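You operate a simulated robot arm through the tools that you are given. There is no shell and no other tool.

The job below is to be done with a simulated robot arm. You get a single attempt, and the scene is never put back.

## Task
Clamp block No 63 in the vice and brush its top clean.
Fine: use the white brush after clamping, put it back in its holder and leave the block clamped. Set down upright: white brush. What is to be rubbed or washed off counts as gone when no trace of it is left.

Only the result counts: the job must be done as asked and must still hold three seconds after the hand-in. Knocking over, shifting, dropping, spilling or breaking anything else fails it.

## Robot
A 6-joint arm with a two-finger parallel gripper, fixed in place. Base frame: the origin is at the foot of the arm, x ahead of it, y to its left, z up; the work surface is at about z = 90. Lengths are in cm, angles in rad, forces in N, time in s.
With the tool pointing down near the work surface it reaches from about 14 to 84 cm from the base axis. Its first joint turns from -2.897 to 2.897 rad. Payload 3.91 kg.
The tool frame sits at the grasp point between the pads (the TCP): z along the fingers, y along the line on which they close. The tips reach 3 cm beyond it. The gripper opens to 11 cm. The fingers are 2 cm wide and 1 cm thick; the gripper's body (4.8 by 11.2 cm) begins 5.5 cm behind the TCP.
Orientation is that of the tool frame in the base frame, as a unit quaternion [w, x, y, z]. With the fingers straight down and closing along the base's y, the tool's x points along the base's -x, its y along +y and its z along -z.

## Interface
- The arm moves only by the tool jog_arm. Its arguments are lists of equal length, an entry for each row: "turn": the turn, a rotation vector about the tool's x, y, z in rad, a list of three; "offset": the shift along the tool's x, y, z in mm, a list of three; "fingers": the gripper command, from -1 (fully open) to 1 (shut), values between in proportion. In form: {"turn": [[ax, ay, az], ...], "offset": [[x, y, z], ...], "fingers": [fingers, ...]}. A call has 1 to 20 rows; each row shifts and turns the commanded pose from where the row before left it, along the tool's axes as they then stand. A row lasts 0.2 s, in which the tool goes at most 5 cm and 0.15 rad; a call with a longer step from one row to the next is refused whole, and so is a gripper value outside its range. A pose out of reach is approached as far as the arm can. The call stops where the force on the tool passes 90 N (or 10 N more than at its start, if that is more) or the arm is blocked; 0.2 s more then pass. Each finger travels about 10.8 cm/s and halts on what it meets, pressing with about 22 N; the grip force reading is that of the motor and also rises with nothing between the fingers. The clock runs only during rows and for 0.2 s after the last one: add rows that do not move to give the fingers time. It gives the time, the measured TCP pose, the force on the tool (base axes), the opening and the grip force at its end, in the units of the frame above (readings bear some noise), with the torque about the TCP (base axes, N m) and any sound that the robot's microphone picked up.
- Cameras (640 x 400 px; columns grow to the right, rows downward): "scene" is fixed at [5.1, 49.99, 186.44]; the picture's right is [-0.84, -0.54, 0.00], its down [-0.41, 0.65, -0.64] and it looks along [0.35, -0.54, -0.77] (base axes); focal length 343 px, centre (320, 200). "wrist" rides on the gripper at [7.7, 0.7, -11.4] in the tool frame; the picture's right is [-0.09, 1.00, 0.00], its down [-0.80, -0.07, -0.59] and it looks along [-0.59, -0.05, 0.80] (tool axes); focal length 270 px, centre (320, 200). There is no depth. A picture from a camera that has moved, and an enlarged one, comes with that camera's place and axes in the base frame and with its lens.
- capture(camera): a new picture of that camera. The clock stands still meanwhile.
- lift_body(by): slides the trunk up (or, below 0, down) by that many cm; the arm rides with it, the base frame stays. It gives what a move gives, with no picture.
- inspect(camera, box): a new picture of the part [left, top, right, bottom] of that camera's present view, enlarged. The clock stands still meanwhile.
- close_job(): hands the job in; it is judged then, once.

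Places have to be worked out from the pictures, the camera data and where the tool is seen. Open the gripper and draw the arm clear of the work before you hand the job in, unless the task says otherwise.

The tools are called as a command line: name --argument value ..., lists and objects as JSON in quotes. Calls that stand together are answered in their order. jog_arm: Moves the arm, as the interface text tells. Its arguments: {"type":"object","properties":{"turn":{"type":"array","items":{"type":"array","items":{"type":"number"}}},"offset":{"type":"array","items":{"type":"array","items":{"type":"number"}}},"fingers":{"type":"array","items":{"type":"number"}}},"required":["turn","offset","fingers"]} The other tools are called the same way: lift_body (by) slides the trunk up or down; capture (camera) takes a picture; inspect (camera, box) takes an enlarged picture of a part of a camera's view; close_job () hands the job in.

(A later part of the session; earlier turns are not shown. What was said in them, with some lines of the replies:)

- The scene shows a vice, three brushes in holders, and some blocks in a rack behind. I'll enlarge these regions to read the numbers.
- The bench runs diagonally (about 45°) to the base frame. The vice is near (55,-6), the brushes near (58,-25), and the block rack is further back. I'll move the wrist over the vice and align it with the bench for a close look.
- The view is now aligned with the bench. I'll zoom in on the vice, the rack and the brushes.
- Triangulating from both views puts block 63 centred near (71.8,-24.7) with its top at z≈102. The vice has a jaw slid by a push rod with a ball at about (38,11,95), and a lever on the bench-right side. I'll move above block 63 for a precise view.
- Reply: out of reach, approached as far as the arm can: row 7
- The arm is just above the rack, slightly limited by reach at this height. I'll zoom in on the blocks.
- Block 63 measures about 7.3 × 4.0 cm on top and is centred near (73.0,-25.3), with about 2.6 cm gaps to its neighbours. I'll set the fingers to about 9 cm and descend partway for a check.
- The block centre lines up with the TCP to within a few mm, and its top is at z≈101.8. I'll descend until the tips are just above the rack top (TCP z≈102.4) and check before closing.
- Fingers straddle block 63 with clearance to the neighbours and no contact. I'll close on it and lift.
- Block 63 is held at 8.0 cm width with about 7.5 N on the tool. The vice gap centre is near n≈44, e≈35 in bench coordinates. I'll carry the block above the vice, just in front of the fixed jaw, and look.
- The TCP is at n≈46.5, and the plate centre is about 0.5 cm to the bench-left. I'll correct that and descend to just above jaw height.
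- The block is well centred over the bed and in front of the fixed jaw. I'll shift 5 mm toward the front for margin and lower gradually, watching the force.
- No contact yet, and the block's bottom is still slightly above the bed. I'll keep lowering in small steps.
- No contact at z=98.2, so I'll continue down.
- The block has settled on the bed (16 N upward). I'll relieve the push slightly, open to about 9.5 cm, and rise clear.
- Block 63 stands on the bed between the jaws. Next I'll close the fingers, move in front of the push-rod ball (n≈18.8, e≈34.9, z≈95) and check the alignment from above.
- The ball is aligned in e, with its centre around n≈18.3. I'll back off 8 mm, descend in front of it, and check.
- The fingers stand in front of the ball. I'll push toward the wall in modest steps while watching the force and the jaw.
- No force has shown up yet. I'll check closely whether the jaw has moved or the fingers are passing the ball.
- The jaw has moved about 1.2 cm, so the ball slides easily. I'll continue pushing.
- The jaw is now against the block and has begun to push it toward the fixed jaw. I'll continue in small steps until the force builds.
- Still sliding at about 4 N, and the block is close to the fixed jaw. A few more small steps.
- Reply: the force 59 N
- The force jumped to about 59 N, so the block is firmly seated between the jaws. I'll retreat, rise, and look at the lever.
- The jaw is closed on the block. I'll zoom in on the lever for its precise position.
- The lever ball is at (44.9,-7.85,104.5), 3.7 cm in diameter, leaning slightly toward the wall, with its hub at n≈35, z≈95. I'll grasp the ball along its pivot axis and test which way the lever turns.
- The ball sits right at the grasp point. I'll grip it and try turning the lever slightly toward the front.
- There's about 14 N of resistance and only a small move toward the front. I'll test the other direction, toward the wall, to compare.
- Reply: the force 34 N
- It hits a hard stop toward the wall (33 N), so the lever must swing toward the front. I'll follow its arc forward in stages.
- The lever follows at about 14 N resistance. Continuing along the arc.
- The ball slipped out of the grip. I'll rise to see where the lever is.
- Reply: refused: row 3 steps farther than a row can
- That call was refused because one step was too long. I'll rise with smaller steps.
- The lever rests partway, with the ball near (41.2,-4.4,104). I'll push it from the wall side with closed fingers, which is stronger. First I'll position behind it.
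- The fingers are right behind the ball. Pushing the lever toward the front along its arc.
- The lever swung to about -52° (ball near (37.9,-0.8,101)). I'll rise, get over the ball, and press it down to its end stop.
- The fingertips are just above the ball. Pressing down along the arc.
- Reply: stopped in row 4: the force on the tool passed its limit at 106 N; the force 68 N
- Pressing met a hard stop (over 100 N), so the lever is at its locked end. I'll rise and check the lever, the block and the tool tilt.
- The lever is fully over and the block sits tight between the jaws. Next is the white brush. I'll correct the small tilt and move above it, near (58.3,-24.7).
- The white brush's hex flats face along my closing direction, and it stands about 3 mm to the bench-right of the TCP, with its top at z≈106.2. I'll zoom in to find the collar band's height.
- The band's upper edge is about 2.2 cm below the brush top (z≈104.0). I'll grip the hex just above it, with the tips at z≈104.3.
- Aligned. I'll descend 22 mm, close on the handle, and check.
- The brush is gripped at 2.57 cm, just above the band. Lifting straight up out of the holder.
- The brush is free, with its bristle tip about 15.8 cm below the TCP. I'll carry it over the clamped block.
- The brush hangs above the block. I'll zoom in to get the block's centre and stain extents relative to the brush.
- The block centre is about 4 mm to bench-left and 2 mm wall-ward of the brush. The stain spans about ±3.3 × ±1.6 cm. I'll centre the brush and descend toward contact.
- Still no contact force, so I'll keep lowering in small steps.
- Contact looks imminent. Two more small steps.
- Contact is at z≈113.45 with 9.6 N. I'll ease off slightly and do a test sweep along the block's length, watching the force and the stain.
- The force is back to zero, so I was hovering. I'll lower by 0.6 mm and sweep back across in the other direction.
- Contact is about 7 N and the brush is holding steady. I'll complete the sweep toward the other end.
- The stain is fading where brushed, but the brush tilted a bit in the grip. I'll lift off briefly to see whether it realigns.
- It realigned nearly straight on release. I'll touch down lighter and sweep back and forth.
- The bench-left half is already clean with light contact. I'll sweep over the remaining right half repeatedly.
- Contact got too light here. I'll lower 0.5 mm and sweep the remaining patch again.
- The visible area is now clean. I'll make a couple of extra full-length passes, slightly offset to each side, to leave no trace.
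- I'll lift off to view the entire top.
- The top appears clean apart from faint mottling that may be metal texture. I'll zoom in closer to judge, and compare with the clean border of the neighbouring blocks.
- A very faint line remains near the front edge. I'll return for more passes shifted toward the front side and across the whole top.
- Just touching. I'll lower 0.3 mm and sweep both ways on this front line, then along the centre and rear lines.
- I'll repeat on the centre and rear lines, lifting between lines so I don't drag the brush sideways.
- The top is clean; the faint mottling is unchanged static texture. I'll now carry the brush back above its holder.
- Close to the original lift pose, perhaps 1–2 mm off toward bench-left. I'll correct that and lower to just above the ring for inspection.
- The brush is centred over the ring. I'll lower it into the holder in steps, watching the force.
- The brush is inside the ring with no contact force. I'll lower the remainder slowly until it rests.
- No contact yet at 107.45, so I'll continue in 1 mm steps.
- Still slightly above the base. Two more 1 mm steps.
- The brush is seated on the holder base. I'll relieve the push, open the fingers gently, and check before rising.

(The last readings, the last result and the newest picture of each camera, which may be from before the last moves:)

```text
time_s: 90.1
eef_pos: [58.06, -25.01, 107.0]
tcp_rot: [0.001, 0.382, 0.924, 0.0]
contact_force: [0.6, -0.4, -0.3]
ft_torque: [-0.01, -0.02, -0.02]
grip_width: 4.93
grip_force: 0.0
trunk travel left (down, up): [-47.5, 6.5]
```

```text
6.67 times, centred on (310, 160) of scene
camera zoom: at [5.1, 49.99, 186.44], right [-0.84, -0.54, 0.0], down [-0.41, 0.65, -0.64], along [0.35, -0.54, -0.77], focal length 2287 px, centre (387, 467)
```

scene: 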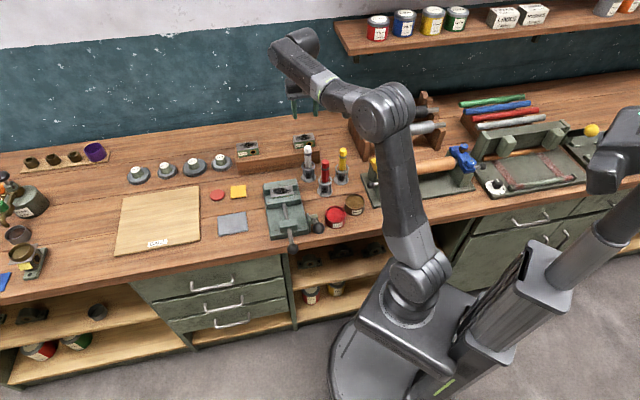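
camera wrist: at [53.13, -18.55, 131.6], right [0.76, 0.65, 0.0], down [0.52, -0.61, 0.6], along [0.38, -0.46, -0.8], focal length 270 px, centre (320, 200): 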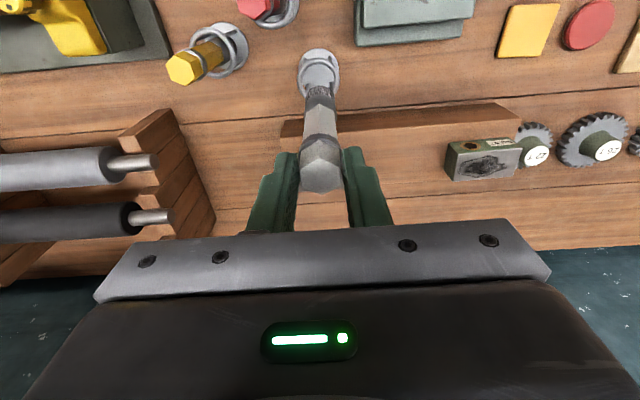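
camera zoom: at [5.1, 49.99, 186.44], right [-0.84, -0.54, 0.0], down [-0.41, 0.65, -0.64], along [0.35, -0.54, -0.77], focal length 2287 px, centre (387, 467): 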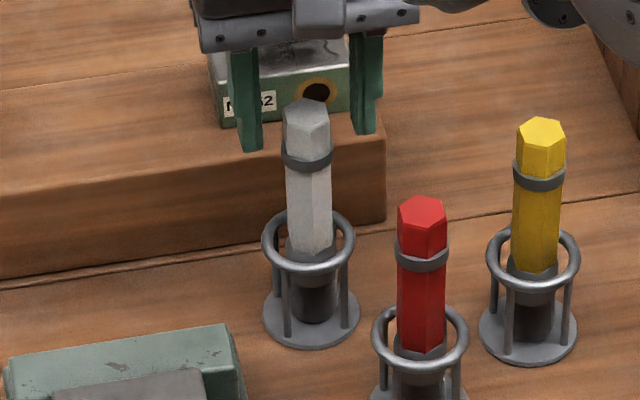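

The brush stands upright on its own. I'll rise straight up and draw the arm clear.

jog_arm --turn '[[0, 0, 0], [0, 0, 0], [0, 0, 0], [0, 0, 0], [0, 0, 0], [0, 0, 0], [0, 0, 0], [0, 0, 0], [0, 0, 0], [0, 0, 0], [0, 0, 0], [0, 0, 0]]' --offset '[[0, 0, -15], [0, 0, -35], [0, 0, -45], [0, 0, -45], [30, 0, -20], [40, 0, 0], [40, 0, 0], [40, 0, 0], [40, 0, 0], [40, 0, 0], [40, 0, 0], [0, 0, 0]]' --fingers '[0.1, 0.1, 0.1, -0.5, -1, -1, -1, -1, -1, -1, -1, -1]'

capture --camera "scene"

inspect --camera "scene" --box '[250, 130, 370, 280]'

capture --camera "wrist"

```text
time_s: 92.7
eef_pos: [39.05, -5.97, 123.31]
tcp_rot: [0.0, 0.381, 0.925, 0.0]
contact_force: [0.6, -0.1, 0.1]
ft_torque: [-0.03, 0.02, 0.0]
grip_width: 10.99
grip_force: 0.2
trunk travel left (down, up): [-47.5, 6.5]
```

```text
taken
```

scene: 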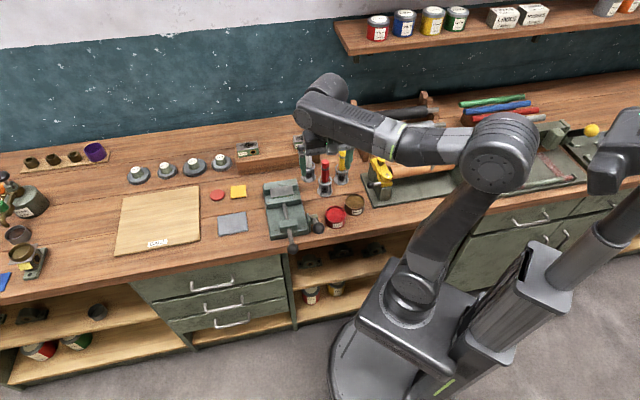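

```text
2.67 times, centred on (310, 205) of scene
camera zoom: at [5.1, 49.99, 186.44], right [-0.84, -0.54, 0.0], down [-0.41, 0.65, -0.64], along [0.35, -0.54, -0.77], focal length 915 px, centre (347, 187)
```

zoom: 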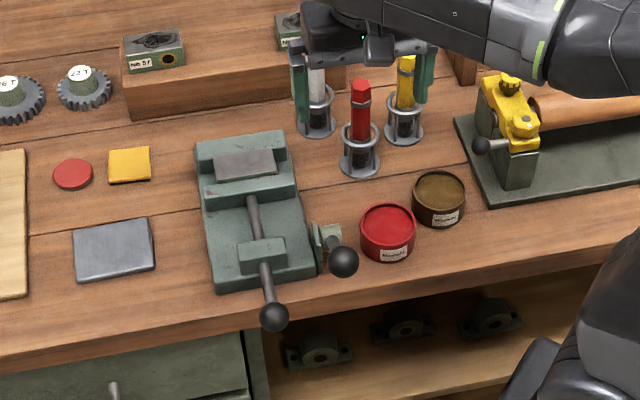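

```text
taken
camera wrist: at [33.92, 0.08, 134.64], right [0.76, 0.64, 0.0], down [0.52, -0.61, 0.6], along [0.38, -0.46, -0.8], focal length 270 px, centre (320, 200)
```

wrist: 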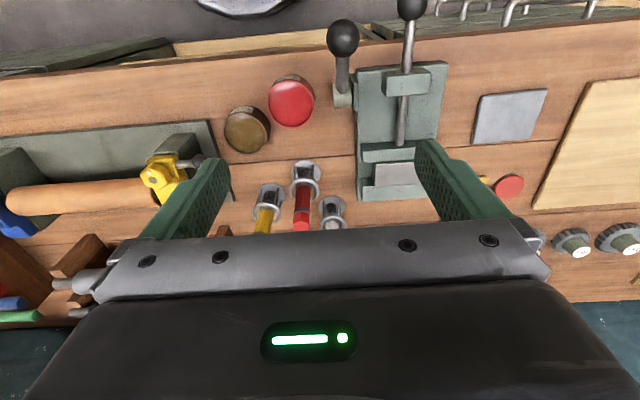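

All items look in place. I'll draw the arm further back and take a final check of the brush and block.

jog_arm --turn '[[0, 0, 0], [0, 0, 0], [0, 0, 0], [0, 0, 0], [0, 0, 0], [0, 0, 0]]' --offset '[[10, -35, -25], [10, -35, -25], [10, -35, -25], [10, -35, -25], [0, -35, 0], [0, 0, 0]]' --fingers '[-1, -1, -1, -1, -1, -1]'

inspect --camera "scene" --box '[250, 120, 370, 270]'

inspect --camera "scene" --box '[265, 175, 310, 205]'

```text
time_s: 94.1
eef_pos: [23.71, -15.58, 133.04]
tcp_rot: [-0.001, 0.38, 0.925, -0.001]
contact_force: [-0.3, -0.2, 0.9]
ft_torque: [-0.02, 0.0, 0.02]
grip_width: 10.99
grip_force: 0.0
trunk travel left (down, up): [-47.5, 6.5]
```

```text
2.67 times, centred on (310, 195) of scene
camera zoom: at [5.1, 49.99, 186.44], right [-0.84, -0.54, 0.0], down [-0.41, 0.65, -0.64], along [0.35, -0.54, -0.77], focal length 915 px, centre (347, 213)
```

zoom: 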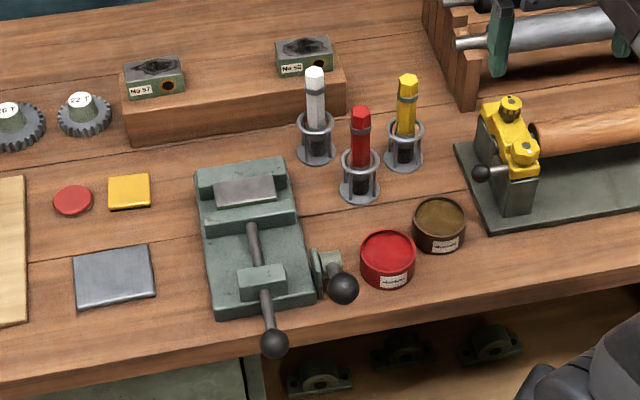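

```text
13.33 times, centred on (288, 190) of scene
camera zoom: at [5.1, 49.99, 186.44], right [-0.84, -0.54, 0.0], down [-0.41, 0.65, -0.64], along [0.35, -0.54, -0.77], focal length 4575 px, centre (753, 333)
```

zoom: 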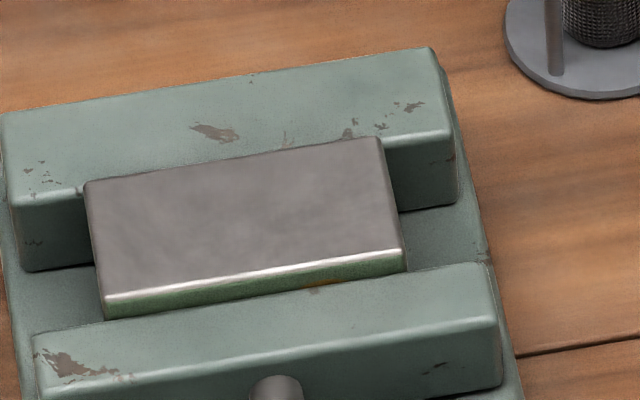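

Block 63 is clamped with the lever over at its stop, and its top shows no stain. The white brush stands upright in its holder, nothing else was disturbed, and the arm is clear with the gripper open. Handing in.

close_job

```text
The job is handed in.
```

Block No 63 is clamped in the vice and its top is brushed clean. The white brush is back upright in its holder, and I've handed the job in.

- **Clamping:** I pushed the jaw up until it held the block at about 59 N. I then swung the lever to its end stop, which didn't move when pressed with over 100 N. I didn't pull on the jaw afterwards to test the lock, but the block stayed put during brushing.
- **Brushing:** The stain is gone in the last close-up pictures. The slight mottling still visible didn't change with further brushing, so I took it to be the metal's own texture.
- **Other items:** Nothing else on the bench appears moved or knocked over. The gripper is open and the arm is clear of the work.
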